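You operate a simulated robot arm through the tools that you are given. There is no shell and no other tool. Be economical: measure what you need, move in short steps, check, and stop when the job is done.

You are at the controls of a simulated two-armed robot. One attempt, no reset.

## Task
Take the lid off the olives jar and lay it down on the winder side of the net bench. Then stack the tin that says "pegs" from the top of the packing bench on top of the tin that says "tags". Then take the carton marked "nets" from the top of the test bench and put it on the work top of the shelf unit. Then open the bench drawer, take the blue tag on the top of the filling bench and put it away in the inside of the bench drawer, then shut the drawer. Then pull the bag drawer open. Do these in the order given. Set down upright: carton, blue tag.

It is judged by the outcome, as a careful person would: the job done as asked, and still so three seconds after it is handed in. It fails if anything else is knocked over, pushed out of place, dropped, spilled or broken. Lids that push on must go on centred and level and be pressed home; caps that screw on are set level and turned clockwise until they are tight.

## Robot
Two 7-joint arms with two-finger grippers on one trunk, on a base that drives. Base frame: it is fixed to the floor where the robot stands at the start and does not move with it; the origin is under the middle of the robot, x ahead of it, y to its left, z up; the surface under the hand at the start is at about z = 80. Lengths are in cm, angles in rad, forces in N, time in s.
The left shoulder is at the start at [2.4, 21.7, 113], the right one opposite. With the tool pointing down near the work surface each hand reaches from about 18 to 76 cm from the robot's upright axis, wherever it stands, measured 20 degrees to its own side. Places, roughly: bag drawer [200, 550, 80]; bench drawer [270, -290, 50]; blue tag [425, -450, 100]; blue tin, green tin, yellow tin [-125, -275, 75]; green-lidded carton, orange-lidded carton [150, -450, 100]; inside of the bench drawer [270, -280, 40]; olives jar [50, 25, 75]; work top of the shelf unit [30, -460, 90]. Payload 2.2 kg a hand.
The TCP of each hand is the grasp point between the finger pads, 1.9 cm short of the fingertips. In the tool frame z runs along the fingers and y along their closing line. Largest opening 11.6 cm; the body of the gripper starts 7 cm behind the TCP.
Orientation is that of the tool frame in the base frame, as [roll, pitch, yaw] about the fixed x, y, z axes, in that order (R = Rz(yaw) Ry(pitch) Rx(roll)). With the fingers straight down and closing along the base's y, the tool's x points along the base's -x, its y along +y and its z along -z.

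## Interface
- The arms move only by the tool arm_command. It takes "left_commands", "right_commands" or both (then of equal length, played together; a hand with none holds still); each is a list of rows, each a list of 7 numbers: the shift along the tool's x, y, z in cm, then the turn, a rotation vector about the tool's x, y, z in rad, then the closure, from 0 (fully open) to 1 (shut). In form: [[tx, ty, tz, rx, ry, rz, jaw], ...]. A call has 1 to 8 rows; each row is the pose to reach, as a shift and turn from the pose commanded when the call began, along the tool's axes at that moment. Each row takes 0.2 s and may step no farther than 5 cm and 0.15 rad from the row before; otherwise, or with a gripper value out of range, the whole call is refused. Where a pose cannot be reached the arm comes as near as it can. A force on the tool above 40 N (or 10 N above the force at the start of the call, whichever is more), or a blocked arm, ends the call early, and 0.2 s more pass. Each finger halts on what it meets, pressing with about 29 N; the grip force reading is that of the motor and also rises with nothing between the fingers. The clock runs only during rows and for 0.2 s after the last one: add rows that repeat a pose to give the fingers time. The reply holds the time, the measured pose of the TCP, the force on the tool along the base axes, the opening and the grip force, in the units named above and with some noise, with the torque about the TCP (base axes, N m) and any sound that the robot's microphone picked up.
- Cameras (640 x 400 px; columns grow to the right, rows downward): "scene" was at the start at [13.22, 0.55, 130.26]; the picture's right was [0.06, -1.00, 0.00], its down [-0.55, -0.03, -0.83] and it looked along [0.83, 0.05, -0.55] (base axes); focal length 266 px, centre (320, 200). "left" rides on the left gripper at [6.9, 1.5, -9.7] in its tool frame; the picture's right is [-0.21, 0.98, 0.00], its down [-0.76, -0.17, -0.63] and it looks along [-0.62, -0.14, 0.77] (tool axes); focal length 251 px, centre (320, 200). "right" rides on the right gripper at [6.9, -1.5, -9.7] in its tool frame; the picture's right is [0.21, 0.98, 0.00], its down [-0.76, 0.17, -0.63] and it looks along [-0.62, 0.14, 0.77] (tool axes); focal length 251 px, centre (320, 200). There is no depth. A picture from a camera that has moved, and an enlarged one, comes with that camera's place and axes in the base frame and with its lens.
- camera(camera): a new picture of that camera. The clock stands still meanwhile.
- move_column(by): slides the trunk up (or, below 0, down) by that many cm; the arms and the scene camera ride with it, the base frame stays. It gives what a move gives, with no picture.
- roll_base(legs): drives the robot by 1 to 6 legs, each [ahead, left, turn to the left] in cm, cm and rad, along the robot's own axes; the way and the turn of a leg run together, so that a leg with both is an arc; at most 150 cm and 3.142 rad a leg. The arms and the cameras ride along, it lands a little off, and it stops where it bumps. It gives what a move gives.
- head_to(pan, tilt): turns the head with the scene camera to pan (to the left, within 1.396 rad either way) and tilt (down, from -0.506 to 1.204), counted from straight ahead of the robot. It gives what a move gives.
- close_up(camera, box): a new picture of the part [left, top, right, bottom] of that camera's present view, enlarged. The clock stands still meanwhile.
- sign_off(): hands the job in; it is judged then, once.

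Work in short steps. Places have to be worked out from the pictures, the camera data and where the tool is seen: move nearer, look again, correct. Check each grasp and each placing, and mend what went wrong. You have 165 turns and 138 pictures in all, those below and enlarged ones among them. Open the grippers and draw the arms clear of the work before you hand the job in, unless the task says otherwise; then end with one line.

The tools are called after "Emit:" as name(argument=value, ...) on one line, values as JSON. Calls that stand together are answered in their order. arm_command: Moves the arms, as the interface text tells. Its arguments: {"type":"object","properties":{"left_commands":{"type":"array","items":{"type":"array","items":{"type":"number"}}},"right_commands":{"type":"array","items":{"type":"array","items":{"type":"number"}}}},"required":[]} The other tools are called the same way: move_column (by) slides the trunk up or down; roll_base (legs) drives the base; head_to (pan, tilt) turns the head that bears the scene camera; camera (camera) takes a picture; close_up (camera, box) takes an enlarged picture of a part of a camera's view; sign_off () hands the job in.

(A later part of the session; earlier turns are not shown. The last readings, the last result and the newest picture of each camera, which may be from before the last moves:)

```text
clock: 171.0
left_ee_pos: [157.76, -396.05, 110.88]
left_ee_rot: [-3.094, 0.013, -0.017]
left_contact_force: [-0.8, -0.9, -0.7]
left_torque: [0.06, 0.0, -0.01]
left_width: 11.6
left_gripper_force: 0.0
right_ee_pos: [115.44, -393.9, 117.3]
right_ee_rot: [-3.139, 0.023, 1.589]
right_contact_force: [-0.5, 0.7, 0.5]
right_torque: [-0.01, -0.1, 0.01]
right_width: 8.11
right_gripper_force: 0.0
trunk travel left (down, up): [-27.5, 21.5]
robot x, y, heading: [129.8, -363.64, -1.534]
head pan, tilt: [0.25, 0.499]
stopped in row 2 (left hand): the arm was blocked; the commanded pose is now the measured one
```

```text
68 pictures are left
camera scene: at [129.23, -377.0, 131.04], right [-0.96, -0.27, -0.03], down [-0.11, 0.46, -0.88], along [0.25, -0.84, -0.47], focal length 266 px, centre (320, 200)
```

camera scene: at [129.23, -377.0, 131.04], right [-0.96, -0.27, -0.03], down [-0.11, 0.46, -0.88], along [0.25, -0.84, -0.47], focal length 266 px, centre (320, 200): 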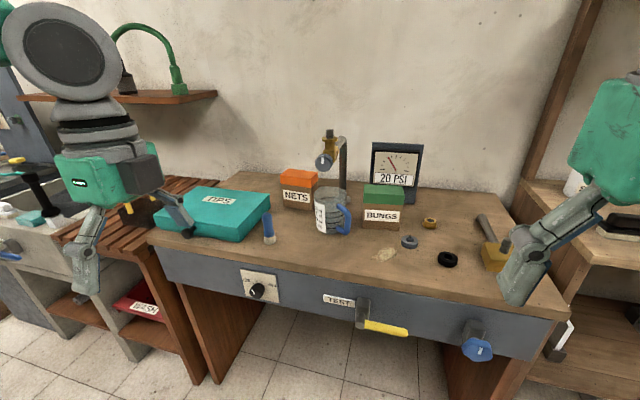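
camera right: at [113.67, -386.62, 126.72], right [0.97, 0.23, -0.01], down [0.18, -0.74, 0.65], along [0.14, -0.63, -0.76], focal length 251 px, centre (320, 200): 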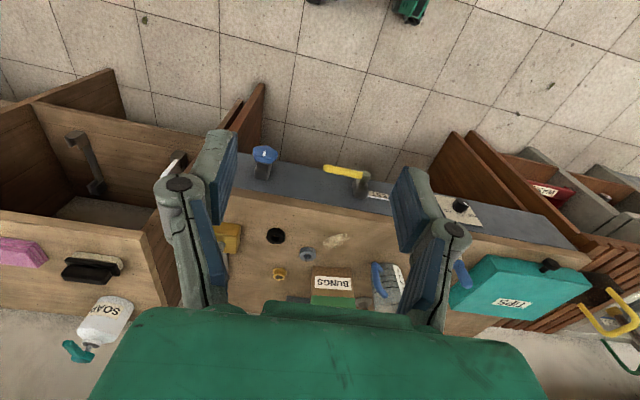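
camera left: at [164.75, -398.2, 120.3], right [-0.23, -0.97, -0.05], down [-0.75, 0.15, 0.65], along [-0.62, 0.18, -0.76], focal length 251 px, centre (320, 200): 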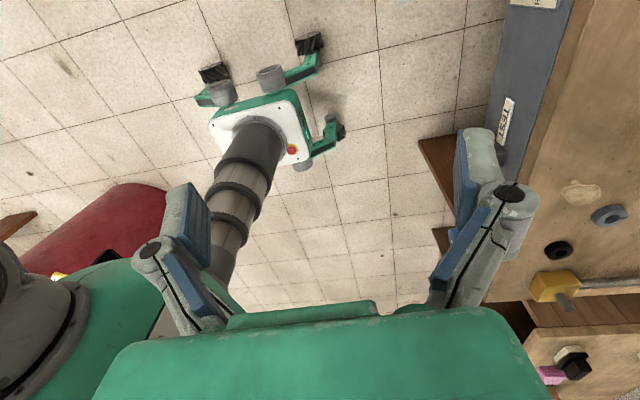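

Nothing touches from outside. The trouble began with the quarter-turned left wrist ("blocked"), so I turn that wrist back to its normal orientation and see if the rocking dies.

Emit:
arm_command(left_commands=[[0, 0, 0, 0, 0, -0.14, 0], [0, 0, 0, 0, 0, -0.28, 0], [0, 0, 0, 0, 0, -0.42, 0], [0, 0, 0, 0, 0, -0.56, 0], [0, 0, 0, 0, 0, -0.7, 0], [0, 0, 0, 0, 0, -0.84, 0], [0, 0, 0, 0, 0, -0.98, 0], [0, 0, 0, 0, 0, -1.12, 0]])

Emit:
arm_command(left_commands=[[0, 0, 0, 0, 0, -0.14, 0], [0, 0, 0, 0, 0, -0.28, 0], [0, 0, 0, 0, 0, -0.42, 0], [0, 0, 0, 0, 0, -0.46, 0], [0, 0, 0, 0, 0, -0.46, 0], [0, 0, 0, 0, 0, -0.46, 0]])

Emit:
arm_command(left_commands=[[0, 0, 0, 0, 0, 0, 0], [0, 0, 0, 0, 0, 0, 0]])

Emit:
arm_command(left_commands=[[0, 0, 0, 0, 0, 0, 0], [0, 0, 0, 0, 0, 0, 0], [0, 0, 0, 0, 0, 0, 0]])

Emit:
arm_command(left_commands=[[0, 0, 0, 0, 0, 0, 0], [0, 0, 0, 0, 0, 0, 0]])

Emit:
arm_command(left_commands=[[0, 0, 0, 0, 0, 0, 0], [0, 0, 0, 0, 0, 0, 0], [0, 0, 0, 0, 0, 0, 0]])

```text
clock: 172.8
left_ee_pos: [159.13, -396.0, 110.91]
left_ee_rot: [-3.1, -0.027, 1.106]
left_contact_force: [0.5, -1.0, 1.3]
left_torque: [0.0, -0.02, 0.0]
left_width: 11.61
left_gripper_force: 0.0
right_ee_pos: [116.9, -393.77, 117.47]
right_ee_rot: [-3.127, 0.028, 1.59]
right_contact_force: [0.0, -0.3, -0.1]
right_torque: [0.03, -0.02, -0.02]
right_width: 8.13
right_gripper_force: 0.1
trunk travel left (down, up): [-27.5, 21.5]
robot x, y, heading: [130.5, -364.04, -1.544]
head pan, tilt: [0.25, 0.499]
```

```text
clock: 174.2
left_ee_pos: [157.85, -396.17, 111.13]
left_ee_rot: [-3.126, -0.042, 1.566]
left_contact_force: [0.0, 0.3, -1.0]
left_torque: [-0.02, -0.01, 0.0]
left_width: 11.57
left_gripper_force: 0.1
right_ee_pos: [115.33, -393.93, 116.67]
right_ee_rot: [-3.135, 0.002, 1.588]
right_contact_force: [-0.4, 0.0, 0.6]
right_torque: [0.04, -0.05, -0.02]
right_width: 8.13
right_gripper_force: 0.1
trunk travel left (down, up): [-27.5, 21.5]
robot x, y, heading: [129.86, -364.16, -1.546]
head pan, tilt: [0.25, 0.499]
```

```text
clock: 175.0
left_ee_pos: [160.13, -395.83, 110.88]
left_ee_rot: [-3.114, -0.041, 1.566]
left_contact_force: [-0.8, -0.3, 0.8]
left_torque: [0.0, -0.05, -0.04]
left_width: 11.59
left_gripper_force: 0.0
right_ee_pos: [117.69, -393.83, 116.59]
right_ee_rot: [-3.125, 0.001, 1.594]
right_contact_force: [-1.9, -0.2, -0.1]
right_torque: [0.01, -0.06, 0.0]
right_width: 8.12
right_gripper_force: 0.0
trunk travel left (down, up): [-27.5, 21.5]
robot x, y, heading: [131.16, -363.93, -1.545]
head pan, tilt: [0.25, 0.499]
stopped in row 2 (left hand): the arm was blocked; the commanded pose is now the measured one
```

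```text
clock: 175.8
left_ee_pos: [161.79, -395.88, 110.46]
left_ee_rot: [-3.098, -0.041, 1.569]
left_contact_force: [-0.9, -0.3, 0.2]
left_torque: [0.0, -0.01, -0.01]
left_width: 11.61
left_gripper_force: 0.1
right_ee_pos: [119.49, -393.8, 116.92]
right_ee_rot: [-3.109, 0.002, 1.596]
right_contact_force: [0.2, -1.0, -1.0]
right_torque: [-0.01, 0.02, -0.01]
right_width: 8.12
right_gripper_force: 0.0
trunk travel left (down, up): [-27.5, 21.5]
robot x, y, heading: [131.45, -363.98, -1.545]
head pan, tilt: [0.25, 0.499]
```

```text
clock: 176.6
left_ee_pos: [164.96, -395.6, 109.92]
left_ee_rot: [-3.074, -0.037, 1.573]
left_contact_force: [0.1, 0.0, 0.3]
left_torque: [-0.01, 0.01, 0.02]
left_width: 11.61
left_gripper_force: 0.0
right_ee_pos: [122.98, -393.4, 117.37]
right_ee_rot: [-3.086, 0.013, 1.601]
right_contact_force: [0.7, 1.0, -0.8]
right_torque: [-0.01, 0.07, -0.02]
right_width: 8.12
right_gripper_force: 0.1
trunk travel left (down, up): [-27.5, 21.5]
robot x, y, heading: [132.25, -363.55, -1.539]
head pan, tilt: [0.25, 0.499]
stopped in row 2 (left hand): the arm was blocked; the commanded pose is now the measured one
```

```text
clock: 177.6
left_ee_pos: [161.67, -395.57, 111.01]
left_ee_rot: [-3.11, -0.038, 1.575]
left_contact_force: [-0.8, -1.1, 0.0]
left_torque: [0.0, -0.09, 0.03]
left_width: 11.59
left_gripper_force: 0.0
right_ee_pos: [119.3, -393.59, 116.68]
right_ee_rot: [-3.119, 0.005, 1.602]
right_contact_force: [-1.3, 0.2, -0.4]
right_torque: [0.02, -0.09, 0.0]
right_width: 8.11
right_gripper_force: 0.0
trunk travel left (down, up): [-27.5, 21.5]
robot x, y, heading: [132.91, -364.09, -1.542]
head pan, tilt: [0.25, 0.499]
stopped in row 3 (left hand): the arm was blocked; the commanded pose is now the measured one
```

Holding rows with the arm may itself feed the sway. I let time pass through small column moves instead and sample.

Emit:
move_column(by=-3)

Emit:
move_column(by=-0.1)

Emit:
move_column(by=0.1)

Emit:
move_column(by=-0.1)

Emit:
move_column(by=0.1)

Emit:
move_column(by=-0.1)

Emit:
move_column(by=0.1)

Emit:
move_column(by=-0.1)

Emit:
move_column(by=0.1)

Emit:
move_column(by=-0.1)

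Emit:
move_column(by=0.1)

Emit:
move_column(by=-0.1)

```text
clock: 178.3
left_ee_pos: [164.07, -395.53, 107.47]
left_ee_rot: [-3.089, -0.038, 1.575]
left_contact_force: [0.0, -0.7, -0.3]
left_torque: [-0.02, 0.03, 0.02]
left_width: 11.59
left_gripper_force: 0.1
right_ee_pos: [121.84, -393.45, 113.96]
right_ee_rot: [-3.1, 0.008, 1.602]
right_contact_force: [0.7, -0.9, -1.1]
right_torque: [0.01, 0.01, -0.03]
right_width: 8.1
right_gripper_force: 0.1
trunk travel left (down, up): [-24.5, 24.5]
robot x, y, heading: [133.08, -363.59, -1.54]
head pan, tilt: [0.25, 0.499]
```

```text
clock: 178.8
left_ee_pos: [163.93, -395.54, 107.43]
left_ee_rot: [-3.089, -0.038, 1.573]
left_contact_force: [0.1, 0.5, -0.5]
left_torque: [-0.04, 0.0, 0.01]
left_width: 11.59
left_gripper_force: 0.1
right_ee_pos: [121.7, -393.31, 114.46]
right_ee_rot: [-3.102, 0.027, 1.602]
right_contact_force: [0.6, -0.1, 0.9]
right_torque: [-0.01, 0.03, -0.01]
right_width: 8.13
right_gripper_force: 0.0
trunk travel left (down, up): [-24.4, 24.6]
robot x, y, heading: [132.93, -363.82, -1.539]
head pan, tilt: [0.25, 0.499]
```

```text
clock: 179.3
left_ee_pos: [160.2, -395.73, 108.27]
left_ee_rot: [-3.123, -0.039, 1.573]
left_contact_force: [0.0, -0.6, 0.4]
left_torque: [0.03, -0.03, -0.02]
left_width: 11.58
left_gripper_force: 0.1
right_ee_pos: [117.76, -393.48, 113.65]
right_ee_rot: [-3.13, 0.006, 1.599]
right_contact_force: [-0.3, -0.1, 0.1]
right_torque: [0.02, -0.11, -0.02]
right_width: 8.13
right_gripper_force: 0.1
trunk travel left (down, up): [-24.5, 24.5]
robot x, y, heading: [131.85, -363.99, -1.547]
head pan, tilt: [0.25, 0.499]
```

```text
clock: 179.8
left_ee_pos: [166.55, -395.44, 106.86]
left_ee_rot: [-3.068, -0.037, 1.577]
left_contact_force: [0.7, -0.4, -0.3]
left_torque: [-0.01, 0.09, -0.01]
left_width: 11.61
left_gripper_force: 0.0
right_ee_pos: [124.56, -393.4, 114.42]
right_ee_rot: [-3.079, 0.019, 1.604]
right_contact_force: [0.9, 0.1, -0.5]
right_torque: [-0.01, 0.09, 0.04]
right_width: 8.1
right_gripper_force: 0.0
trunk travel left (down, up): [-24.4, 24.6]
robot x, y, heading: [133.89, -363.44, -1.541]
head pan, tilt: [0.25, 0.499]
```

```text
clock: 180.4
left_ee_pos: [159.79, -395.6, 108.35]
left_ee_rot: [-3.125, -0.039, 1.574]
left_contact_force: [-0.4, -1.1, -0.4]
left_torque: [0.03, -0.08, -0.02]
left_width: 11.6
left_gripper_force: 0.0
right_ee_pos: [117.3, -393.55, 113.97]
right_ee_rot: [-3.135, 0.018, 1.598]
right_contact_force: [-1.9, -0.3, 0.9]
right_torque: [0.0, -0.1, 0.0]
right_width: 8.12
right_gripper_force: 0.1
trunk travel left (down, up): [-24.5, 24.5]
robot x, y, heading: [132.24, -364.19, -1.539]
head pan, tilt: [0.25, 0.499]
```

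```text
clock: 180.9
left_ee_pos: [164.29, -395.41, 107.21]
left_ee_rot: [-3.085, -0.039, 1.576]
left_contact_force: [0.5, -0.5, 0.1]
left_torque: [-0.03, 0.02, -0.01]
left_width: 11.59
left_gripper_force: 0.0
right_ee_pos: [122.15, -393.49, 113.82]
right_ee_rot: [-3.097, 0.006, 1.603]
right_contact_force: [0.1, -0.3, -0.7]
right_torque: [-0.01, 0.04, 0.01]
right_width: 8.1
right_gripper_force: 0.0
trunk travel left (down, up): [-24.4, 24.6]
robot x, y, heading: [132.83, -363.64, -1.537]
head pan, tilt: [0.25, 0.499]
```

```text
clock: 181.4
left_ee_pos: [163.9, -395.49, 107.4]
left_ee_rot: [-3.091, -0.038, 1.576]
left_contact_force: [0.6, 0.6, 0.6]
left_torque: [0.03, 0.03, -0.02]
left_width: 11.59
left_gripper_force: 0.2
right_ee_pos: [121.69, -393.24, 114.5]
right_ee_rot: [-3.103, 0.027, 1.602]
right_contact_force: [0.8, -0.1, 0.2]
right_torque: [0.01, 0.08, 0.01]
right_width: 8.13
right_gripper_force: 0.0
trunk travel left (down, up): [-24.5, 24.5]
robot x, y, heading: [133.05, -363.72, -1.54]
head pan, tilt: [0.25, 0.499]
```

```text
clock: 181.9
left_ee_pos: [159.78, -395.74, 108.15]
left_ee_rot: [-3.124, -0.04, 1.573]
left_contact_force: [-0.4, -0.4, 0.1]
left_torque: [0.01, -0.05, 0.0]
left_width: 11.62
left_gripper_force: 0.0
right_ee_pos: [117.38, -393.66, 113.56]
right_ee_rot: [-3.132, 0.005, 1.599]
right_contact_force: [-1.0, 0.4, 0.7]
right_torque: [0.03, -0.1, 0.01]
right_width: 8.12
right_gripper_force: 0.0
trunk travel left (down, up): [-24.4, 24.6]
robot x, y, heading: [131.96, -363.8, -1.534]
head pan, tilt: [0.25, 0.499]
```

```text
clock: 182.4
left_ee_pos: [167.09, -395.47, 106.79]
left_ee_rot: [-3.064, -0.037, 1.578]
left_contact_force: [0.7, -0.1, -0.2]
left_torque: [0.02, 0.03, 0.01]
left_width: 11.57
left_gripper_force: 0.1
right_ee_pos: [125.12, -393.21, 114.56]
right_ee_rot: [-3.073, 0.021, 1.606]
right_contact_force: [0.9, 0.3, -1.8]
right_torque: [0.02, 0.03, -0.01]
right_width: 8.1
right_gripper_force: 0.0
trunk travel left (down, up): [-24.5, 24.5]
robot x, y, heading: [133.94, -363.5, -1.544]
head pan, tilt: [0.25, 0.499]
```

```text
clock: 182.9
left_ee_pos: [159.19, -395.66, 108.56]
left_ee_rot: [-3.128, -0.039, 1.574]
left_contact_force: [-0.7, 0.2, -0.5]
left_torque: [0.0, -0.07, -0.04]
left_width: 11.63
left_gripper_force: 0.1
right_ee_pos: [116.67, -393.58, 113.88]
right_ee_rot: [-3.138, 0.02, 1.6]
right_contact_force: [-1.1, -0.7, 1.4]
right_torque: [0.02, -0.13, 0.01]
right_width: 8.11
right_gripper_force: 0.1
trunk travel left (down, up): [-24.4, 24.6]
robot x, y, heading: [131.9, -363.84, -1.537]
head pan, tilt: [0.25, 0.499]
```

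```text
clock: 183.4
left_ee_pos: [164.72, -395.43, 107.23]
left_ee_rot: [-3.082, -0.039, 1.573]
left_contact_force: [0.4, -0.8, -1.0]
left_torque: [0.0, 0.05, 0.04]
left_width: 11.59
left_gripper_force: 0.0
right_ee_pos: [122.67, -393.38, 113.92]
right_ee_rot: [-3.091, 0.004, 1.602]
right_contact_force: [0.3, -0.6, -1.0]
right_torque: [0.07, 0.05, -0.02]
right_width: 8.12
right_gripper_force: 0.1
trunk travel left (down, up): [-24.5, 24.5]
robot x, y, heading: [133.31, -363.97, -1.543]
head pan, tilt: [0.25, 0.499]
```

```text
clock: 183.9
left_ee_pos: [163.82, -395.4, 107.3]
left_ee_rot: [-3.093, -0.038, 1.575]
left_contact_force: [0.2, 0.1, -0.8]
left_torque: [0.02, 0.0, 0.01]
left_width: 11.59
left_gripper_force: 0.2
right_ee_pos: [121.76, -393.34, 114.4]
right_ee_rot: [-3.102, 0.026, 1.604]
right_contact_force: [0.5, 0.0, 0.1]
right_torque: [-0.04, 0.01, 0.01]
right_width: 8.08
right_gripper_force: 0.0
trunk travel left (down, up): [-24.4, 24.6]
robot x, y, heading: [132.95, -364.08, -1.538]
head pan, tilt: [0.25, 0.499]
```

It's a sustained ~1 Hz lateral cycle of the base. Lowering the trunk lowers the mass, which may break it; the hands are clear of the bench front by about 20 cm.

Emit:
move_column(by=-20)

Emit:
move_column(by=-0.1)

Emit:
move_column(by=-0.1)

Emit:
move_column(by=-0.1)

Emit:
move_column(by=-0.1)

Emit:
move_column(by=-0.1)

Emit:
move_column(by=-0.1)

Emit:
move_column(by=-0.1)

```text
clock: 186.1
left_ee_pos: [159.23, -395.66, 88.56]
left_ee_rot: [-3.133, -0.038, 1.572]
left_contact_force: [-1.6, -0.6, 1.1]
left_torque: [0.03, -0.13, -0.03]
left_width: 11.58
left_gripper_force: 0.2
right_ee_pos: [116.86, -393.5, 93.51]
right_ee_rot: [3.141, 0.009, 1.597]
right_contact_force: [-1.6, -0.5, 0.0]
right_torque: [0.0, -0.17, -0.01]
right_width: 8.12
right_gripper_force: 0.1
trunk travel left (down, up): [-4.4, 44.6]
robot x, y, heading: [131.77, -364.04, -1.542]
head pan, tilt: [0.25, 0.499]
```

```text
clock: 186.6
left_ee_pos: [166.41, -395.5, 86.68]
left_ee_rot: [-3.067, -0.041, 1.575]
left_contact_force: [0.5, 0.2, -0.2]
left_torque: [-0.04, 0.13, 0.01]
left_width: 11.59
left_gripper_force: 0.1
right_ee_pos: [124.13, -393.33, 94.16]
right_ee_rot: [-3.077, 0.012, 1.605]
right_contact_force: [2.3, 0.8, 0.5]
right_torque: [-0.01, 0.16, 0.01]
right_width: 8.07
right_gripper_force: 0.2
trunk travel left (down, up): [-4.3, 44.7]
robot x, y, heading: [133.63, -363.39, -1.54]
head pan, tilt: [0.25, 0.499]
```

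```text
clock: 187.1
left_ee_pos: [162.56, -395.48, 87.57]
left_ee_rot: [-3.101, -0.038, 1.575]
left_contact_force: [-0.6, 1.0, 0.4]
left_torque: [0.0, 0.0, -0.01]
left_width: 11.57
left_gripper_force: 0.2
right_ee_pos: [120.39, -393.28, 94.18]
right_ee_rot: [-3.113, 0.025, 1.604]
right_contact_force: [-0.2, 0.4, 0.8]
right_torque: [0.0, 0.03, 0.01]
right_width: 8.1
right_gripper_force: 0.1
trunk travel left (down, up): [-4.2, 44.8]
robot x, y, heading: [132.91, -363.78, -1.541]
head pan, tilt: [0.25, 0.499]
```

```text
clock: 187.6
left_ee_pos: [160.31, -395.8, 88.01]
left_ee_rot: [-3.123, -0.039, 1.573]
left_contact_force: [-1.1, 0.2, 0.1]
left_torque: [-0.01, -0.11, -0.01]
left_width: 11.59
left_gripper_force: 0.1
right_ee_pos: [117.82, -393.44, 93.26]
right_ee_rot: [-3.134, 0.008, 1.598]
right_contact_force: [-1.2, 0.2, 0.6]
right_torque: [-0.01, -0.14, 0.02]
right_width: 8.12
right_gripper_force: 0.1
trunk travel left (down, up): [-4.1, 44.9]
robot x, y, heading: [131.95, -363.51, -1.542]
head pan, tilt: [0.25, 0.499]
```

```text
clock: 188.1
left_ee_pos: [166.18, -395.26, 86.32]
left_ee_rot: [-3.069, -0.038, 1.577]
left_contact_force: [2.4, 0.3, -0.2]
left_torque: [0.02, 0.15, 0.01]
left_width: 11.6
left_gripper_force: 0.1
right_ee_pos: [124.24, -393.32, 93.85]
right_ee_rot: [-3.076, 0.017, 1.605]
right_contact_force: [2.4, 0.4, 0.1]
right_torque: [0.01, 0.16, -0.01]
right_width: 8.11
right_gripper_force: 0.1
trunk travel left (down, up): [-4.0, 45.0]
robot x, y, heading: [133.95, -363.32, -1.537]
head pan, tilt: [0.25, 0.499]
```

```text
clock: 188.7
left_ee_pos: [161.83, -395.64, 87.35]
left_ee_rot: [-3.107, -0.038, 1.576]
left_contact_force: [-1.5, 0.4, 0.7]
left_torque: [-0.01, -0.05, 0.0]
left_width: 11.6
left_gripper_force: 0.2
right_ee_pos: [119.53, -393.43, 93.58]
right_ee_rot: [-3.119, 0.023, 1.6]
right_contact_force: [-0.2, 0.2, 0.6]
right_torque: [-0.02, -0.02, -0.01]
right_width: 8.12
right_gripper_force: 0.0
trunk travel left (down, up): [-3.9, 45.1]
robot x, y, heading: [132.34, -364.39, -1.541]
head pan, tilt: [0.25, 0.499]
```

```text
clock: 189.2
left_ee_pos: [161.14, -395.56, 87.53]
left_ee_rot: [-3.117, -0.04, 1.575]
left_contact_force: [0.2, 0.1, 0.6]
left_torque: [0.01, -0.1, 0.0]
left_width: 11.59
left_gripper_force: 0.1
right_ee_pos: [118.74, -393.56, 93.0]
right_ee_rot: [-3.125, 0.007, 1.598]
right_contact_force: [-1.8, -0.2, 0.6]
right_torque: [0.0, -0.1, 0.01]
right_width: 8.11
right_gripper_force: 0.0
trunk travel left (down, up): [-3.8, 45.2]
robot x, y, heading: [132.15, -363.96, -1.543]
head pan, tilt: [0.25, 0.499]
```

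```text
clock: 189.7
left_ee_pos: [165.88, -395.45, 86.23]
left_ee_rot: [-3.073, -0.038, 1.577]
left_contact_force: [0.0, 0.3, 0.0]
left_torque: [0.02, 0.1, 0.03]
left_width: 11.58
left_gripper_force: 0.0
right_ee_pos: [123.85, -393.34, 93.7]
right_ee_rot: [-3.081, 0.018, 1.603]
right_contact_force: [1.0, -0.3, -0.8]
right_torque: [0.02, 0.13, 0.01]
right_width: 8.13
right_gripper_force: 0.0
trunk travel left (down, up): [-3.7, 45.3]
robot x, y, heading: [133.24, -363.69, -1.545]
head pan, tilt: [0.25, 0.499]
```

The amplitude shrinks slowly with the trunk low. I lower it fully and also bring both hands lower and closer, and let time pass.

Emit:
move_column(by=-3.5)

Emit:
arm_command(left_commands=[[1, 0, 2, 0, 0, 0, 0.3], [2, 0, 4, 0, 0, 0, 0.3], [3, 0, 6, 0, 0, 0, 0.3], [4, 0, 8, 0, 0, 0, 0.3], [5, 0, 10, 0, 0, 0, 0.3], [6, 0, 12, 0, 0, 0, 0.3], [6, 0, 14, 0, 0, 0, 0.3], [6, 0, 16, 0, 0, 0, 0.3]], right_commands=[[1, 0, 2, 0, 0, 0, 0.3], [2, 0, 4, 0, 0, 0, 0.3], [3, 0, 6, 0, 0, 0, 0.3], [4, 0, 8, 0, 0, 0, 0.3], [5, 0, 10, 0, 0, 0, 0.3], [6, 0, 12, 0, 0, 0, 0.3], [6, 0, 14, 0, 0, 0, 0.3], [6, 0, 16, 0, 0, 0, 0.3]])

Emit:
move_column(by=0.1)

Emit:
move_column(by=0.1)

Emit:
move_column(by=0.1)

Emit:
move_column(by=0.1)

Emit:
move_column(by=0.1)

Emit:
move_column(by=0.1)

Emit:
move_column(by=0.1)

Emit:
move_column(by=0.1)

```text
clock: 190.5
left_ee_pos: [165.52, -395.35, 82.71]
left_ee_rot: [-3.076, -0.038, 1.577]
left_contact_force: [0.9, -0.4, -1.4]
left_torque: [-0.03, 0.15, 0.03]
left_width: 11.59
left_gripper_force: 0.1
right_ee_pos: [123.38, -393.43, 90.11]
right_ee_rot: [-3.084, 0.019, 1.603]
right_contact_force: [2.1, -0.4, 0.3]
right_torque: [0.0, 0.16, 0.03]
right_width: 8.09
right_gripper_force: 0.1
trunk travel left (down, up): [-0.2, 48.8]
robot x, y, heading: [133.5, -363.47, -1.544]
head pan, tilt: [0.25, 0.499]
```

```text
clock: 192.3
left_ee_pos: [161.34, -391.92, 68.38]
left_ee_rot: [-3.111, -0.039, 1.573]
left_contact_force: [0.2, -1.0, 0.2]
left_torque: [0.02, -0.05, -0.02]
left_width: 8.11
left_gripper_force: 0.1
left hand out of reach, approached as far as the arm can: row 5, 6, 7, 8
right_ee_pos: [118.87, -387.83, 73.62]
right_ee_rot: [-3.12, 0.02, 1.601]
right_contact_force: [-0.3, 0.2, 0.5]
right_torque: [-0.03, -0.08, 0.0]
right_width: 8.12
right_gripper_force: 0.1
trunk travel left (down, up): [-0.2, 48.8]
robot x, y, heading: [132.58, -363.54, -1.541]
head pan, tilt: [0.25, 0.499]
```

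```text
clock: 192.8
left_ee_pos: [163.72, -391.86, 67.83]
left_ee_rot: [-3.084, -0.04, 1.577]
left_contact_force: [1.6, 0.3, -1.0]
left_torque: [-0.01, 0.04, 0.01]
left_width: 8.13
left_gripper_force: 0.0
right_ee_pos: [121.4, -387.74, 74.22]
right_ee_rot: [-3.093, 0.02, 1.602]
right_contact_force: [1.3, -0.7, -0.5]
right_torque: [0.01, 0.12, 0.03]
right_width: 8.14
right_gripper_force: 0.1
trunk travel left (down, up): [-0.3, 48.7]
robot x, y, heading: [133.18, -364.05, -1.542]
head pan, tilt: [0.25, 0.499]
```

```text
clock: 193.3
left_ee_pos: [162.18, -391.77, 68.37]
left_ee_rot: [-3.103, -0.04, 1.574]
left_contact_force: [0.1, 0.2, 1.0]
left_torque: [0.01, 0.01, 0.01]
left_width: 8.13
left_gripper_force: 0.2
right_ee_pos: [119.7, -387.73, 74.06]
right_ee_rot: [-3.113, 0.018, 1.601]
right_contact_force: [0.5, -1.1, -0.4]
right_torque: [0.01, 0.01, 0.0]
right_width: 8.12
right_gripper_force: 0.1
trunk travel left (down, up): [-0.4, 48.6]
robot x, y, heading: [132.96, -363.65, -1.546]
head pan, tilt: [0.25, 0.499]
```

```text
clock: 193.8
left_ee_pos: [161.75, -391.74, 68.56]
left_ee_rot: [-3.105, -0.039, 1.573]
left_contact_force: [-0.7, 0.0, 0.1]
left_torque: [0.02, -0.04, -0.01]
left_width: 8.13
left_gripper_force: 0.0
right_ee_pos: [119.45, -387.77, 74.12]
right_ee_rot: [-3.114, 0.023, 1.599]
right_contact_force: [-0.3, -0.7, -0.5]
right_torque: [-0.05, -0.06, 0.02]
right_width: 8.12
right_gripper_force: 0.1
trunk travel left (down, up): [-0.5, 48.5]
robot x, y, heading: [132.98, -364.11, -1.541]
head pan, tilt: [0.25, 0.499]
```

```text
clock: 194.3
left_ee_pos: [163.16, -391.83, 68.35]
left_ee_rot: [-3.089, -0.04, 1.575]
left_contact_force: [-0.1, 0.0, -0.8]
left_torque: [0.01, 0.02, 0.01]
left_width: 8.1
left_gripper_force: 0.2
right_ee_pos: [120.9, -387.71, 74.49]
right_ee_rot: [-3.1, 0.019, 1.602]
right_contact_force: [-0.6, 0.0, -0.9]
right_torque: [0.01, 0.05, 0.01]
right_width: 8.13
right_gripper_force: 0.1
trunk travel left (down, up): [-0.6, 48.4]
robot x, y, heading: [133.01, -363.66, -1.539]
head pan, tilt: [0.25, 0.499]
```

```text
clock: 194.8
left_ee_pos: [162.28, -391.8, 68.76]
left_ee_rot: [-3.099, -0.039, 1.574]
left_contact_force: [0.1, -0.1, -0.5]
left_torque: [0.03, -0.03, -0.01]
left_width: 8.13
left_gripper_force: 0.0
right_ee_pos: [119.83, -387.7, 74.37]
right_ee_rot: [-3.111, 0.021, 1.601]
right_contact_force: [-0.5, 0.3, 0.5]
right_torque: [0.0, -0.04, 0.0]
right_width: 8.11
right_gripper_force: 0.1
trunk travel left (down, up): [-0.7, 48.3]
robot x, y, heading: [132.66, -363.79, -1.543]
head pan, tilt: [0.25, 0.499]
```

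```text
clock: 195.3
left_ee_pos: [162.16, -391.75, 68.71]
left_ee_rot: [-3.1, -0.041, 1.575]
left_contact_force: [0.3, -0.1, -0.1]
left_torque: [-0.01, 0.02, -0.02]
left_width: 8.11
left_gripper_force: 0.1
right_ee_pos: [119.82, -387.78, 74.48]
right_ee_rot: [-3.109, 0.021, 1.601]
right_contact_force: [-0.7, -0.4, -0.1]
right_torque: [0.01, 0.0, 0.01]
right_width: 8.12
right_gripper_force: 0.1
trunk travel left (down, up): [-0.8, 48.2]
robot x, y, heading: [132.53, -364.23, -1.537]
head pan, tilt: [0.25, 0.499]
```

```text
clock: 195.8
left_ee_pos: [162.82, -391.75, 68.72]
left_ee_rot: [-3.094, -0.039, 1.576]
left_contact_force: [1.1, -0.3, 0.8]
left_torque: [0.0, 0.04, 0.0]
left_width: 8.14
left_gripper_force: 0.1
right_ee_pos: [120.34, -387.74, 74.7]
right_ee_rot: [-3.103, 0.021, 1.602]
right_contact_force: [1.5, -0.7, -0.6]
right_torque: [-0.03, 0.02, 0.02]
right_width: 8.13
right_gripper_force: 0.1
trunk travel left (down, up): [-0.9, 48.1]
robot x, y, heading: [133.12, -363.76, -1.545]
head pan, tilt: [0.25, 0.499]
```

```text
clock: 196.3
left_ee_pos: [162.42, -391.71, 68.9]
left_ee_rot: [-3.096, -0.04, 1.574]
left_contact_force: [0.4, -0.8, 0.0]
left_torque: [-0.01, -0.01, -0.03]
left_width: 8.12
left_gripper_force: 0.0
right_ee_pos: [119.92, -387.81, 74.79]
right_ee_rot: [-3.108, 0.021, 1.6]
right_contact_force: [0.1, 0.0, -0.1]
right_torque: [0.02, 0.01, -0.01]
right_width: 8.11
right_gripper_force: 0.0
trunk travel left (down, up): [-1.0, 48.0]
robot x, y, heading: [132.95, -363.62, -1.54]
head pan, tilt: [0.25, 0.499]
```

The rocking has died with the mass low. I now raise the trunk only partway (shoulders ≈100), raise and level both hands, and watch for sway.

Emit:
move_column(by=13.5)

Emit:
arm_command(left_commands=[[0, 0, -2, -0.01, -0.01, 0, 0], [0, 0, -5, -0.02, -0.02, 0, 0], [0, 0, -8, -0.03, -0.03, 0, 0], [0, 0, -11, -0.045, -0.039, 0, 0], [0, 0, -14, -0.045, -0.039, 0, 0], [0, 0, -17, -0.045, -0.039, 0, 0], [0, 0, -20, -0.045, -0.039, 0, 0], [0, 0, -23, -0.045, -0.039, 0, 0]], right_commands=[[0, 0, -2, -0.01, 0.01, 0, 0.3], [0, 0, -4, -0.02, 0.02, 0, 0.3], [0, 0, -6, -0.03, 0.02, 0, 0.3], [0, 0, -8, -0.034, 0.02, 0, 0.3], [0, 0, -10, -0.034, 0.02, 0, 0.3], [0, 0, -12, -0.034, 0.02, 0, 0.3], [0, 0, -14, -0.034, 0.02, 0, 0.3], [0, 0, -16, -0.034, 0.02, 0, 0.3]])

Emit:
move_column(by=0.1)

Emit:
move_column(by=0.1)

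Emit:
move_column(by=0.1)

```text
clock: 198.0
left_ee_pos: [162.62, -391.86, 82.39]
left_ee_rot: [-3.097, -0.041, 1.573]
left_contact_force: [0.3, -1.1, 0.0]
left_torque: [-0.03, -0.03, 0.0]
left_width: 8.11
left_gripper_force: 0.0
right_ee_pos: [120.02, -387.77, 88.21]
right_ee_rot: [-3.105, 0.018, 1.6]
right_contact_force: [-0.7, 0.2, 0.3]
right_torque: [0.0, 0.02, 0.01]
right_width: 8.13
right_gripper_force: 0.2
trunk travel left (down, up): [-14.5, 34.5]
robot x, y, heading: [132.84, -363.95, -1.542]
head pan, tilt: [0.25, 0.499]
```

```text
clock: 199.8
left_ee_pos: [163.84, -392.67, 105.47]
left_ee_rot: [-3.14, 0.001, 1.577]
left_contact_force: [0.3, -0.3, 0.4]
left_torque: [-0.01, 0.0, 0.0]
left_width: 11.61
left_gripper_force: 0.0
right_ee_pos: [120.79, -387.51, 104.4]
right_ee_rot: [-3.139, -0.001, 1.6]
right_contact_force: [0.6, -0.6, -0.2]
right_torque: [-0.02, 0.02, 0.02]
right_width: 8.12
right_gripper_force: 0.0
trunk travel left (down, up): [-14.5, 34.5]
robot x, y, heading: [132.87, -363.93, -1.539]
head pan, tilt: [0.25, 0.499]
```

```text
clock: 200.3
left_ee_pos: [163.56, -392.82, 105.59]
left_ee_rot: [3.138, -0.002, 1.576]
left_contact_force: [-0.1, -0.3, 0.7]
left_torque: [-0.03, 0.01, 0.02]
left_width: 11.59
left_gripper_force: 0.1
right_ee_pos: [120.57, -387.44, 104.41]
right_ee_rot: [3.141, 0.001, 1.6]
right_contact_force: [0.3, 0.7, -1.2]
right_torque: [0.03, -0.01, 0.01]
right_width: 8.11
right_gripper_force: 0.0
trunk travel left (down, up): [-14.6, 34.4]
robot x, y, heading: [132.85, -363.9, -1.538]
head pan, tilt: [0.25, 0.499]
```

```text
clock: 200.8
left_ee_pos: [163.71, -392.82, 105.54]
left_ee_rot: [-3.141, 0.0, 1.576]
left_contact_force: [-0.2, 0.8, 0.2]
left_torque: [0.01, 0.0, -0.01]
left_width: 11.59
left_gripper_force: 0.1
right_ee_pos: [120.63, -387.44, 104.5]
right_ee_rot: [-3.14, -0.002, 1.6]
right_contact_force: [0.1, -0.6, -0.3]
right_torque: [0.01, 0.0, 0.03]
right_width: 8.13
right_gripper_force: 0.0
trunk travel left (down, up): [-14.7, 34.3]
robot x, y, heading: [132.49, -363.8, -1.54]
head pan, tilt: [0.25, 0.499]
```

```text
clock: 201.3
left_ee_pos: [163.7, -392.8, 105.77]
left_ee_rot: [-3.14, 0.0, 1.577]
left_contact_force: [-0.5, 0.7, 0.9]
left_torque: [-0.01, 0.0, -0.04]
left_width: 11.59
left_gripper_force: 0.0
right_ee_pos: [120.74, -387.46, 104.56]
right_ee_rot: [-3.141, -0.001, 1.601]
right_contact_force: [-0.2, 0.2, -0.2]
right_torque: [0.01, -0.01, 0.01]
right_width: 8.12
right_gripper_force: 0.0
trunk travel left (down, up): [-14.8, 34.2]
robot x, y, heading: [133.09, -363.73, -1.537]
head pan, tilt: [0.25, 0.499]
```

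Steady and level. Now I turn the left wrist slowly by a quarter turn, then drive ahead 24 cm and check.

Emit:
arm_command(left_commands=[[0, 0, 0, 0, 0, 0.1, 0], [0, 0, 0, 0, 0, 0.2, 0], [0, 0, 0, 0, 0, 0.3, 0], [0, 0, 0, 0, 0, 0.4, 0], [0, 0, 0, 0, 0, 0.5, 0], [0, 0, 0, 0, 0, 0.6, 0], [0, 0, 0, 0, 0, 0.7, 0], [0, 0, 0, 0, 0, 0.8, 0]])

Emit:
arm_command(left_commands=[[0, 0, 0, 0, 0, 0.1, 0], [0, 0, 0, 0, 0, 0.2, 0], [0, 0, 0, 0, 0, 0.3, 0], [0, 0, 0, 0, 0, 0.4, 0], [0, 0, 0, 0, 0, 0.5, 0], [0, 0, 0, 0, 0, 0.6, 0], [0, 0, 0, 0, 0, 0.7, 0], [0, 0, 0, 0, 0, 0.78, 0]])

Emit:
roll_base(legs=[[24, 0, 0]])

Emit:
move_column(by=0.1)

Emit:
move_column(by=0.1)

Emit:
camera(camera="scene")

Emit:
camera(camera="left")

```text
clock: 203.1
left_ee_pos: [163.69, -392.93, 105.77]
left_ee_rot: [3.142, -0.002, 0.774]
left_contact_force: [-0.6, -0.6, -0.2]
left_torque: [0.0, -0.05, 0.01]
left_width: 11.61
left_gripper_force: 0.1
right_ee_pos: [120.68, -387.44, 104.64]
right_ee_rot: [3.141, -0.001, 1.601]
right_contact_force: [-0.1, 0.4, 0.5]
right_torque: [0.03, -0.01, 0.01]
right_width: 8.11
right_gripper_force: 0.1
trunk travel left (down, up): [-14.8, 34.2]
robot x, y, heading: [132.76, -364.11, -1.534]
head pan, tilt: [0.25, 0.499]
```

```text
clock: 204.9
left_ee_pos: [163.69, -392.8, 105.73]
left_ee_rot: [-3.141, 0.0, -0.006]
left_contact_force: [0.6, -0.6, -0.5]
left_torque: [0.02, 0.02, -0.03]
left_width: 11.61
left_gripper_force: 0.1
right_ee_pos: [120.69, -387.53, 104.58]
right_ee_rot: [-3.141, -0.001, 1.602]
right_contact_force: [-0.1, -0.4, 0.0]
right_torque: [-0.01, 0.03, -0.01]
right_width: 8.13
right_gripper_force: 0.0
trunk travel left (down, up): [-14.8, 34.2]
robot x, y, heading: [132.73, -363.77, -1.543]
head pan, tilt: [0.25, 0.499]
```

```text
clock: 206.7
left_ee_pos: [164.58, -417.13, 105.85]
left_ee_rot: [-3.14, 0.0, 0.001]
left_contact_force: [1.0, -0.7, -0.6]
left_torque: [0.01, 0.03, 0.0]
left_width: 11.58
left_gripper_force: 0.1
right_ee_pos: [121.56, -412.0, 104.6]
right_ee_rot: [-3.141, -0.001, 1.607]
right_contact_force: [0.9, -0.3, 0.2]
right_torque: [0.0, 0.02, 0.02]
right_width: 8.15
right_gripper_force: 0.1
trunk travel left (down, up): [-14.8, 34.2]
robot x, y, heading: [133.72, -387.96, -1.54]
head pan, tilt: [0.25, 0.499]
```

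```text
clock: 207.2
left_ee_pos: [164.54, -417.0, 105.8]
left_ee_rot: [-3.141, -0.003, 0.0]
left_contact_force: [-1.2, 0.1, 0.3]
left_torque: [-0.03, 0.0, 0.01]
left_width: 11.58
left_gripper_force: 0.1
right_ee_pos: [121.52, -411.74, 104.8]
right_ee_rot: [-3.141, 0.001, 1.605]
right_contact_force: [0.1, 0.9, 1.8]
right_torque: [0.01, 0.03, -0.06]
right_width: 8.12
right_gripper_force: 0.1
trunk travel left (down, up): [-14.9, 34.1]
robot x, y, heading: [133.08, -387.97, -1.536]
head pan, tilt: [0.25, 0.499]
```

```text
clock: 207.7
left_ee_pos: [164.54, -417.02, 106.04]
left_ee_rot: [-3.141, -0.002, 0.0]
left_contact_force: [0.6, -0.5, -0.1]
left_torque: [0.0, 0.0, 0.03]
left_width: 11.59
left_gripper_force: 0.0
right_ee_pos: [121.54, -411.75, 104.82]
right_ee_rot: [-3.141, 0.001, 1.607]
right_contact_force: [-0.8, -0.7, 0.7]
right_torque: [-0.01, 0.02, -0.01]
right_width: 8.14
right_gripper_force: 0.0
trunk travel left (down, up): [-15.0, 34.0]
robot x, y, heading: [133.81, -388.09, -1.532]
head pan, tilt: [0.25, 0.499]
```

```text
67 pictures are left
camera scene: at [136.46, -401.1, 118.52], right [-0.96, -0.28, 0.0], down [-0.14, 0.46, -0.88], along [0.24, -0.84, -0.48], focal length 266 px, centre (320, 200)
```

scene: 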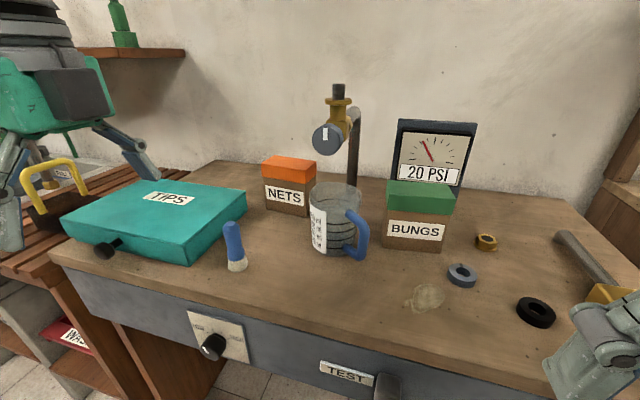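

```text
66 pictures are left
camera left: at [171.37, -418.5, 115.53], right [-0.21, -0.98, 0.0], down [-0.76, 0.17, 0.63], along [-0.62, 0.14, -0.78], focal length 251 px, centre (320, 200)
```

left: 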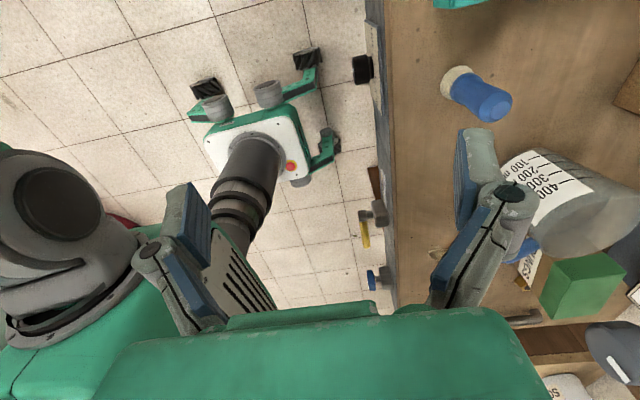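

Emit:
close_up(camera="scene", box=[230, 80, 390, 260])

```text
2.22 times, centred on (310, 170) of scene
camera zoom: at [136.46, -401.1, 118.52], right [-0.96, -0.28, 0.0], down [-0.14, 0.46, -0.88], along [0.24, -0.84, -0.48], focal length 592 px, centre (342, 267)
```

zoom: 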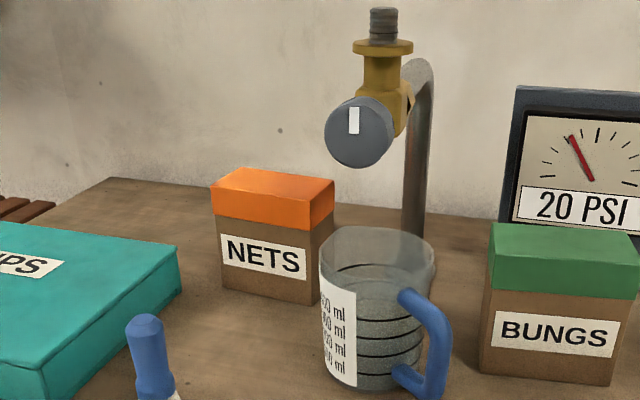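

The carton measures about x 152.4–162.6, y -447.8 to -453.5, top z≈98.5. I bring the left hand above it, keeping slightly to the left, away from the valve knob.

Emit:
arm_command(left_commands=[[-0.5, 2, 0, 0, 0, 0, 0], [-1.2, 5, 0, 0, 0, 0, 0], [-2, 8.5, 0, 0, 0, 0, 0], [-3, 12, 0, 0, 0, 0, 0], [-4, 15.5, 0, 0, 0, 0, 0], [-5, 19, 0, 0, 0, 0, 0], [-5.5, 22, 0, 0, 0, 0, 0], [-6, 24.5, 0, 0, 0, 0, 0]])

Emit:
arm_command(left_commands=[[0, 1.5, 0, 0, 0, 0, 0], [0, 3.5, 0, 0, 0, 0, 0], [0, 5.5, 0, 0, 0, 0, 0], [0, 7.5, 0, 0, 0, 0, 0], [0, 8.8, 0, 0, 0, 0, 0], [0, 9.2, 0, 0, 0, 0, 0], [0, 9.2, 0, 0, 0, 0, 0]])

Emit:
close_up(camera="scene", box=[200, 40, 390, 260])

Emit:
camera(camera="left")

```text
clock: 209.5
left_ee_pos: [158.32, -441.68, 105.95]
left_ee_rot: [-3.14, -0.002, 0.001]
left_contact_force: [0.7, -0.5, -0.1]
left_torque: [0.01, 0.0, 0.01]
left_width: 11.62
left_gripper_force: 0.0
right_ee_pos: [121.36, -411.9, 104.73]
right_ee_rot: [3.139, 0.001, 1.604]
right_contact_force: [-0.1, -0.6, 0.1]
right_torque: [-0.01, -0.01, -0.01]
right_width: 8.13
right_gripper_force: 0.1
trunk travel left (down, up): [-15.0, 34.0]
robot x, y, heading: [133.46, -388.34, -1.54]
head pan, tilt: [0.25, 0.499]
```

```text
clock: 211.1
left_ee_pos: [158.33, -450.89, 105.92]
left_ee_rot: [-3.14, -0.002, 0.001]
left_contact_force: [-0.7, -0.2, 0.0]
left_torque: [0.02, 0.01, 0.0]
left_width: 11.61
left_gripper_force: 0.0
right_ee_pos: [121.28, -411.82, 104.76]
right_ee_rot: [3.14, 0.002, 1.606]
right_contact_force: [-0.2, 0.3, 0.1]
right_torque: [0.01, -0.01, 0.04]
right_width: 8.13
right_gripper_force: 0.0
trunk travel left (down, up): [-15.0, 34.0]
robot x, y, heading: [133.59, -388.24, -1.539]
head pan, tilt: [0.25, 0.499]
```

```text
1.82 times, centred on (295, 150) of scene
camera zoom: at [136.29, -401.28, 118.51], right [-0.96, -0.28, 0.0], down [-0.13, 0.46, -0.88], along [0.25, -0.84, -0.48], focal length 484 px, centre (366, 291)
```

zoom: 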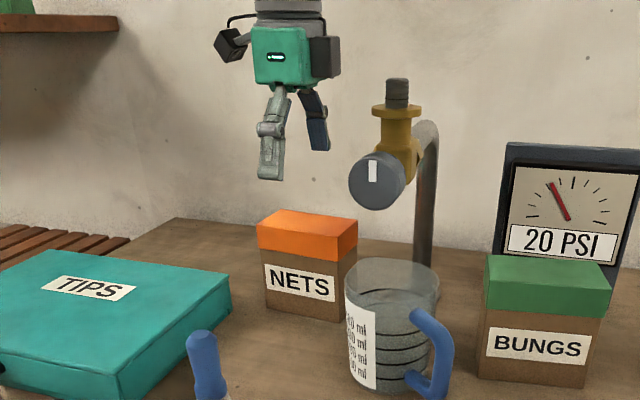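

```text
63 pictures are left
camera left: at [165.2, -452.28, 115.54], right [-0.21, -0.98, 0.0], down [-0.76, 0.17, 0.63], along [-0.62, 0.14, -0.78], focal length 251 px, centre (320, 200)
```

left: 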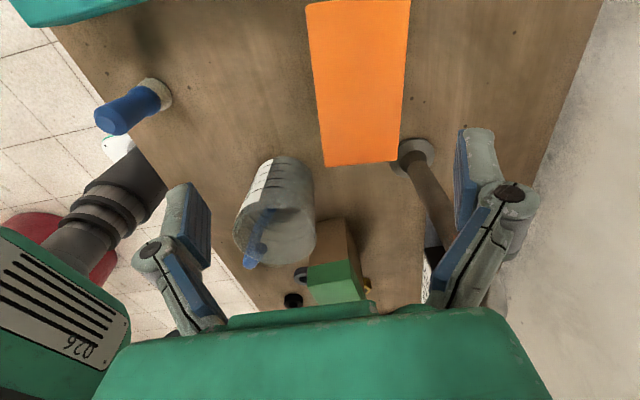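

The two cameras agree on carton centre ≈[159, -453.7], top z≈97. I need to see where the valve knob is relative to it, so I zoom in with the wrist camera.

Emit:
close_up(camera="left", box=[290, 80, 490, 320])

```text
1.67 times, centred on (390, 200) of left
camera zoom: at [165.2, -452.28, 115.54], right [-0.21, -0.98, 0.0], down [-0.76, 0.17, 0.63], along [-0.62, 0.14, -0.78], focal length 419 px, centre (203, 200)
```

zoom: 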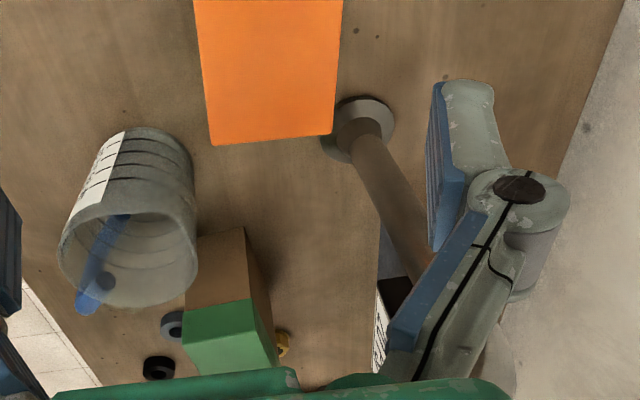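

The post's base is behind-right and the knob is near [152.5, -461], clear by a couple of cm. I shift to [160, -453.7] and descend with open fingers to z≈93.

Emit:
arm_command(left_commands=[[0.8, 1.4, 0, 0, 0, 0, 0], [1.7, 2.8, 1, 0, 0, 0, 0], [1.7, 2.8, 3, 0, 0, 0, 0], [1.7, 2.8, 5.5, 0, 0, 0, 0], [1.7, 2.8, 8, 0, 0, 0, 0], [1.7, 2.8, 10.5, 0, 0, 0, 0], [1.7, 2.8, 12.6, 0, 0, 0, 0], [1.7, 2.8, 12.6, 0, 0, 0, 0]])

Emit:
close_up(camera="scene", box=[200, 60, 390, 260])

Emit:
camera(camera="left")

```text
clock: 212.9
left_ee_pos: [160.12, -453.52, 93.37]
left_ee_rot: [3.141, -0.004, 0.0]
left_contact_force: [-0.1, 0.2, 0.4]
left_torque: [0.01, 0.0, 0.0]
left_width: 11.62
left_gripper_force: 0.1
right_ee_pos: [121.4, -411.75, 104.82]
right_ee_rot: [3.139, 0.001, 1.607]
right_contact_force: [0.5, -0.4, 0.1]
right_torque: [-0.03, 0.04, -0.01]
right_width: 8.1
right_gripper_force: 0.1
trunk travel left (down, up): [-15.0, 34.0]
robot x, y, heading: [133.56, -388.44, -1.535]
head pan, tilt: [0.25, 0.499]
```

```text
2.00 times, centred on (295, 160) of scene
camera zoom: at [136.3, -401.28, 118.51], right [-0.96, -0.28, 0.0], down [-0.13, 0.46, -0.88], along [0.25, -0.84, -0.48], focal length 533 px, centre (370, 280)
```

zoom: 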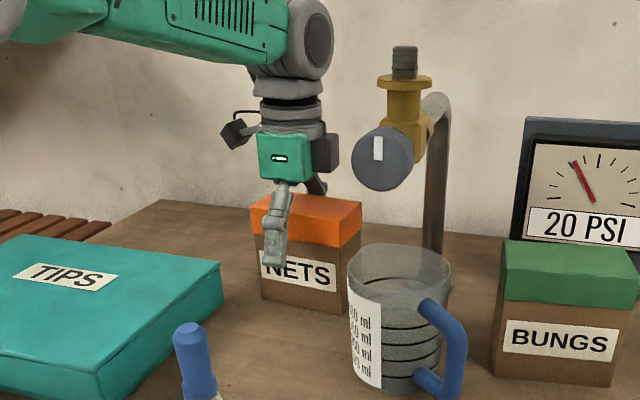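

```text
60 pictures are left
camera left: at [166.89, -455.05, 102.94], right [-0.21, -0.98, 0.0], down [-0.76, 0.17, 0.63], along [-0.62, 0.14, -0.78], focal length 251 px, centre (320, 200)
```

left: 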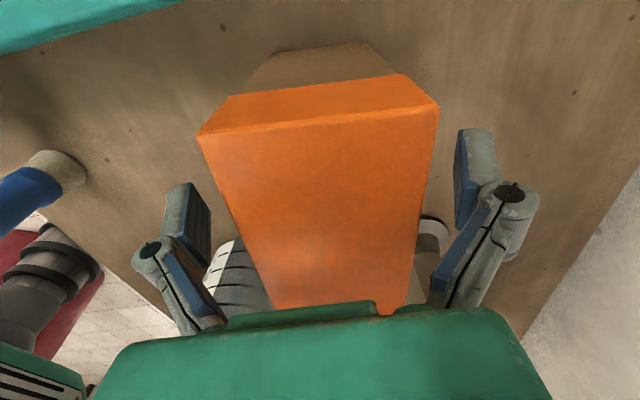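

Fingers straddle the carton cleanly. I lower another 1.1 cm to get the pads on the body below the lid and close gently.

Emit:
arm_command(left_commands=[[0, 0, 0.5, 0, 0, 0, 0], [0, 0, 1.1, 0, 0, 0, 0], [0, 0, 1.1, 0, 0, 0, 0.2], [0, 0, 1.1, 0, 0, 0, 0.35], [0, 0, 1.1, 0, 0, 0, 0.5], [0, 0, 1.1, 0, 0, 0, 0.6], [0, 0, 1.1, 0, 0, 0, 0.65], [0, 0, 1.1, 0, 0, 0, 0.65]])

Emit:
close_up(camera="scene", box=[200, 60, 390, 260])

```text
clock: 214.7
left_ee_pos: [160.19, -453.51, 92.49]
left_ee_rot: [3.138, -0.002, -0.001]
left_contact_force: [2.3, -1.3, 19.2]
left_torque: [0.15, 0.2, -0.47]
left_width: 6.03
left_gripper_force: 28.8
right_ee_pos: [121.43, -411.65, 104.84]
right_ee_rot: [3.14, 0.001, 1.606]
right_contact_force: [1.0, 0.2, 0.4]
right_torque: [-0.02, 0.01, -0.02]
right_width: 8.11
right_gripper_force: 0.0
trunk travel left (down, up): [-15.0, 34.0]
robot x, y, heading: [133.49, -388.05, -1.54]
head pan, tilt: [0.25, 0.499]
```

```text
2.00 times, centred on (295, 160) of scene
camera zoom: at [136.26, -401.04, 118.56], right [-0.96, -0.28, 0.0], down [-0.13, 0.46, -0.88], along [0.25, -0.84, -0.48], focal length 533 px, centre (370, 280)
```

zoom: 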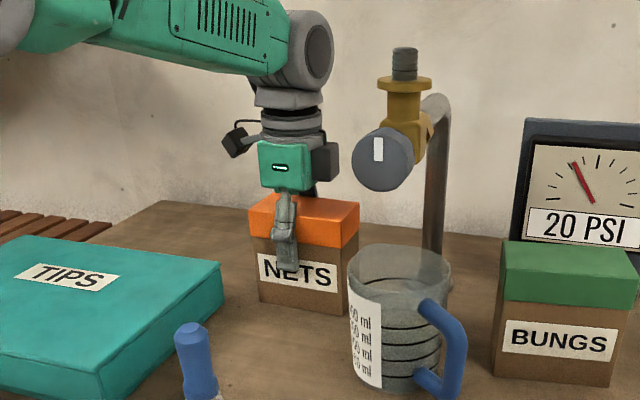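

It grips at 6.0 cm but the hand presses on the lid top (19 N). I loosen, rise 0.6 cm and close again.

Emit:
arm_command(left_commands=[[0, 0, 0, 0, 0, 0, 0.3], [0, 0, -0.4, 0, 0, 0, 0.25], [0, 0, -0.7, 0, 0, 0, 0.25], [0, 0, -0.7, 0, 0, 0, 0.4], [0, 0, -0.7, 0, 0, 0, 0.55], [0, 0, -0.7, 0, 0, 0, 0.7], [0, 0, -0.7, 0, 0, 0, 0.7]])

Emit:
close_up(camera="left", box=[120, 30, 520, 330])

```text
clock: 216.3
left_ee_pos: [160.02, -453.56, 93.01]
left_ee_rot: [3.141, -0.001, 0.001]
left_contact_force: [0.0, 0.7, -0.2]
left_torque: [0.16, 0.07, -0.09]
left_width: 5.93
left_gripper_force: 28.7
right_ee_pos: [121.42, -411.83, 104.83]
right_ee_rot: [3.142, 0.002, 1.606]
right_contact_force: [0.0, 0.1, 0.0]
right_torque: [0.03, 0.03, 0.0]
right_width: 8.11
right_gripper_force: 0.2
trunk travel left (down, up): [-15.0, 34.0]
robot x, y, heading: [133.89, -387.97, -1.534]
head pan, tilt: [0.25, 0.499]
```

```text
1.33 times, centred on (320, 180) of left
camera zoom: at [166.98, -455.1, 102.55], right [-0.21, -0.98, 0.0], down [-0.76, 0.17, 0.63], along [-0.62, 0.14, -0.78], focal length 335 px, centre (320, 227)
```

zoom: 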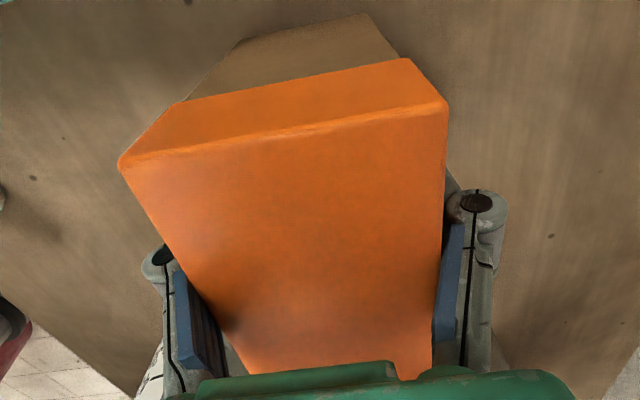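

Clean grip with no vertical load. I lift slowly and check that the carton follows.

Emit:
arm_command(left_commands=[[0, 0, -0.5, 0, 0, 0, 0.8], [0, 0, -1.5, 0, 0, 0, 0.8], [0, 0, -3, 0, 0, 0, 0.8], [0, 0, -5, 0, 0, 0, 0.8], [0, 0, -7, 0, 0, 0, 0.8], [0, 0, -9, 0, 0, 0, 0.8], [0, 0, -11, 0, 0, 0, 0.8], [0, 0, -13, 0, 0, 0, 0.8]])

Emit:
camera(camera="scene")

```text
clock: 218.1
left_ee_pos: [160.17, -453.71, 106.04]
left_ee_rot: [-3.139, -0.002, -0.001]
left_contact_force: [0.1, 0.3, -2.7]
left_torque: [0.04, -0.05, 0.02]
left_width: 5.95
left_gripper_force: 28.7
right_ee_pos: [121.3, -411.89, 104.81]
right_ee_rot: [-3.141, 0.0, 1.608]
right_contact_force: [0.3, 0.0, 1.0]
right_torque: [-0.01, 0.0, 0.02]
right_width: 8.11
right_gripper_force: 0.1
trunk travel left (down, up): [-15.0, 34.0]
robot x, y, heading: [133.67, -388.25, -1.535]
head pan, tilt: [0.25, 0.499]
```

```text
57 pictures are left
camera scene: at [136.3, -401.32, 118.5], right [-0.96, -0.28, 0.0], down [-0.13, 0.46, -0.88], along [0.25, -0.84, -0.48], focal length 266 px, centre (320, 200)
```

scene: 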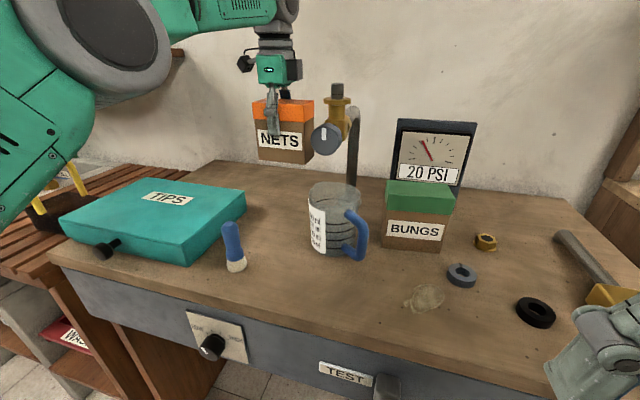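

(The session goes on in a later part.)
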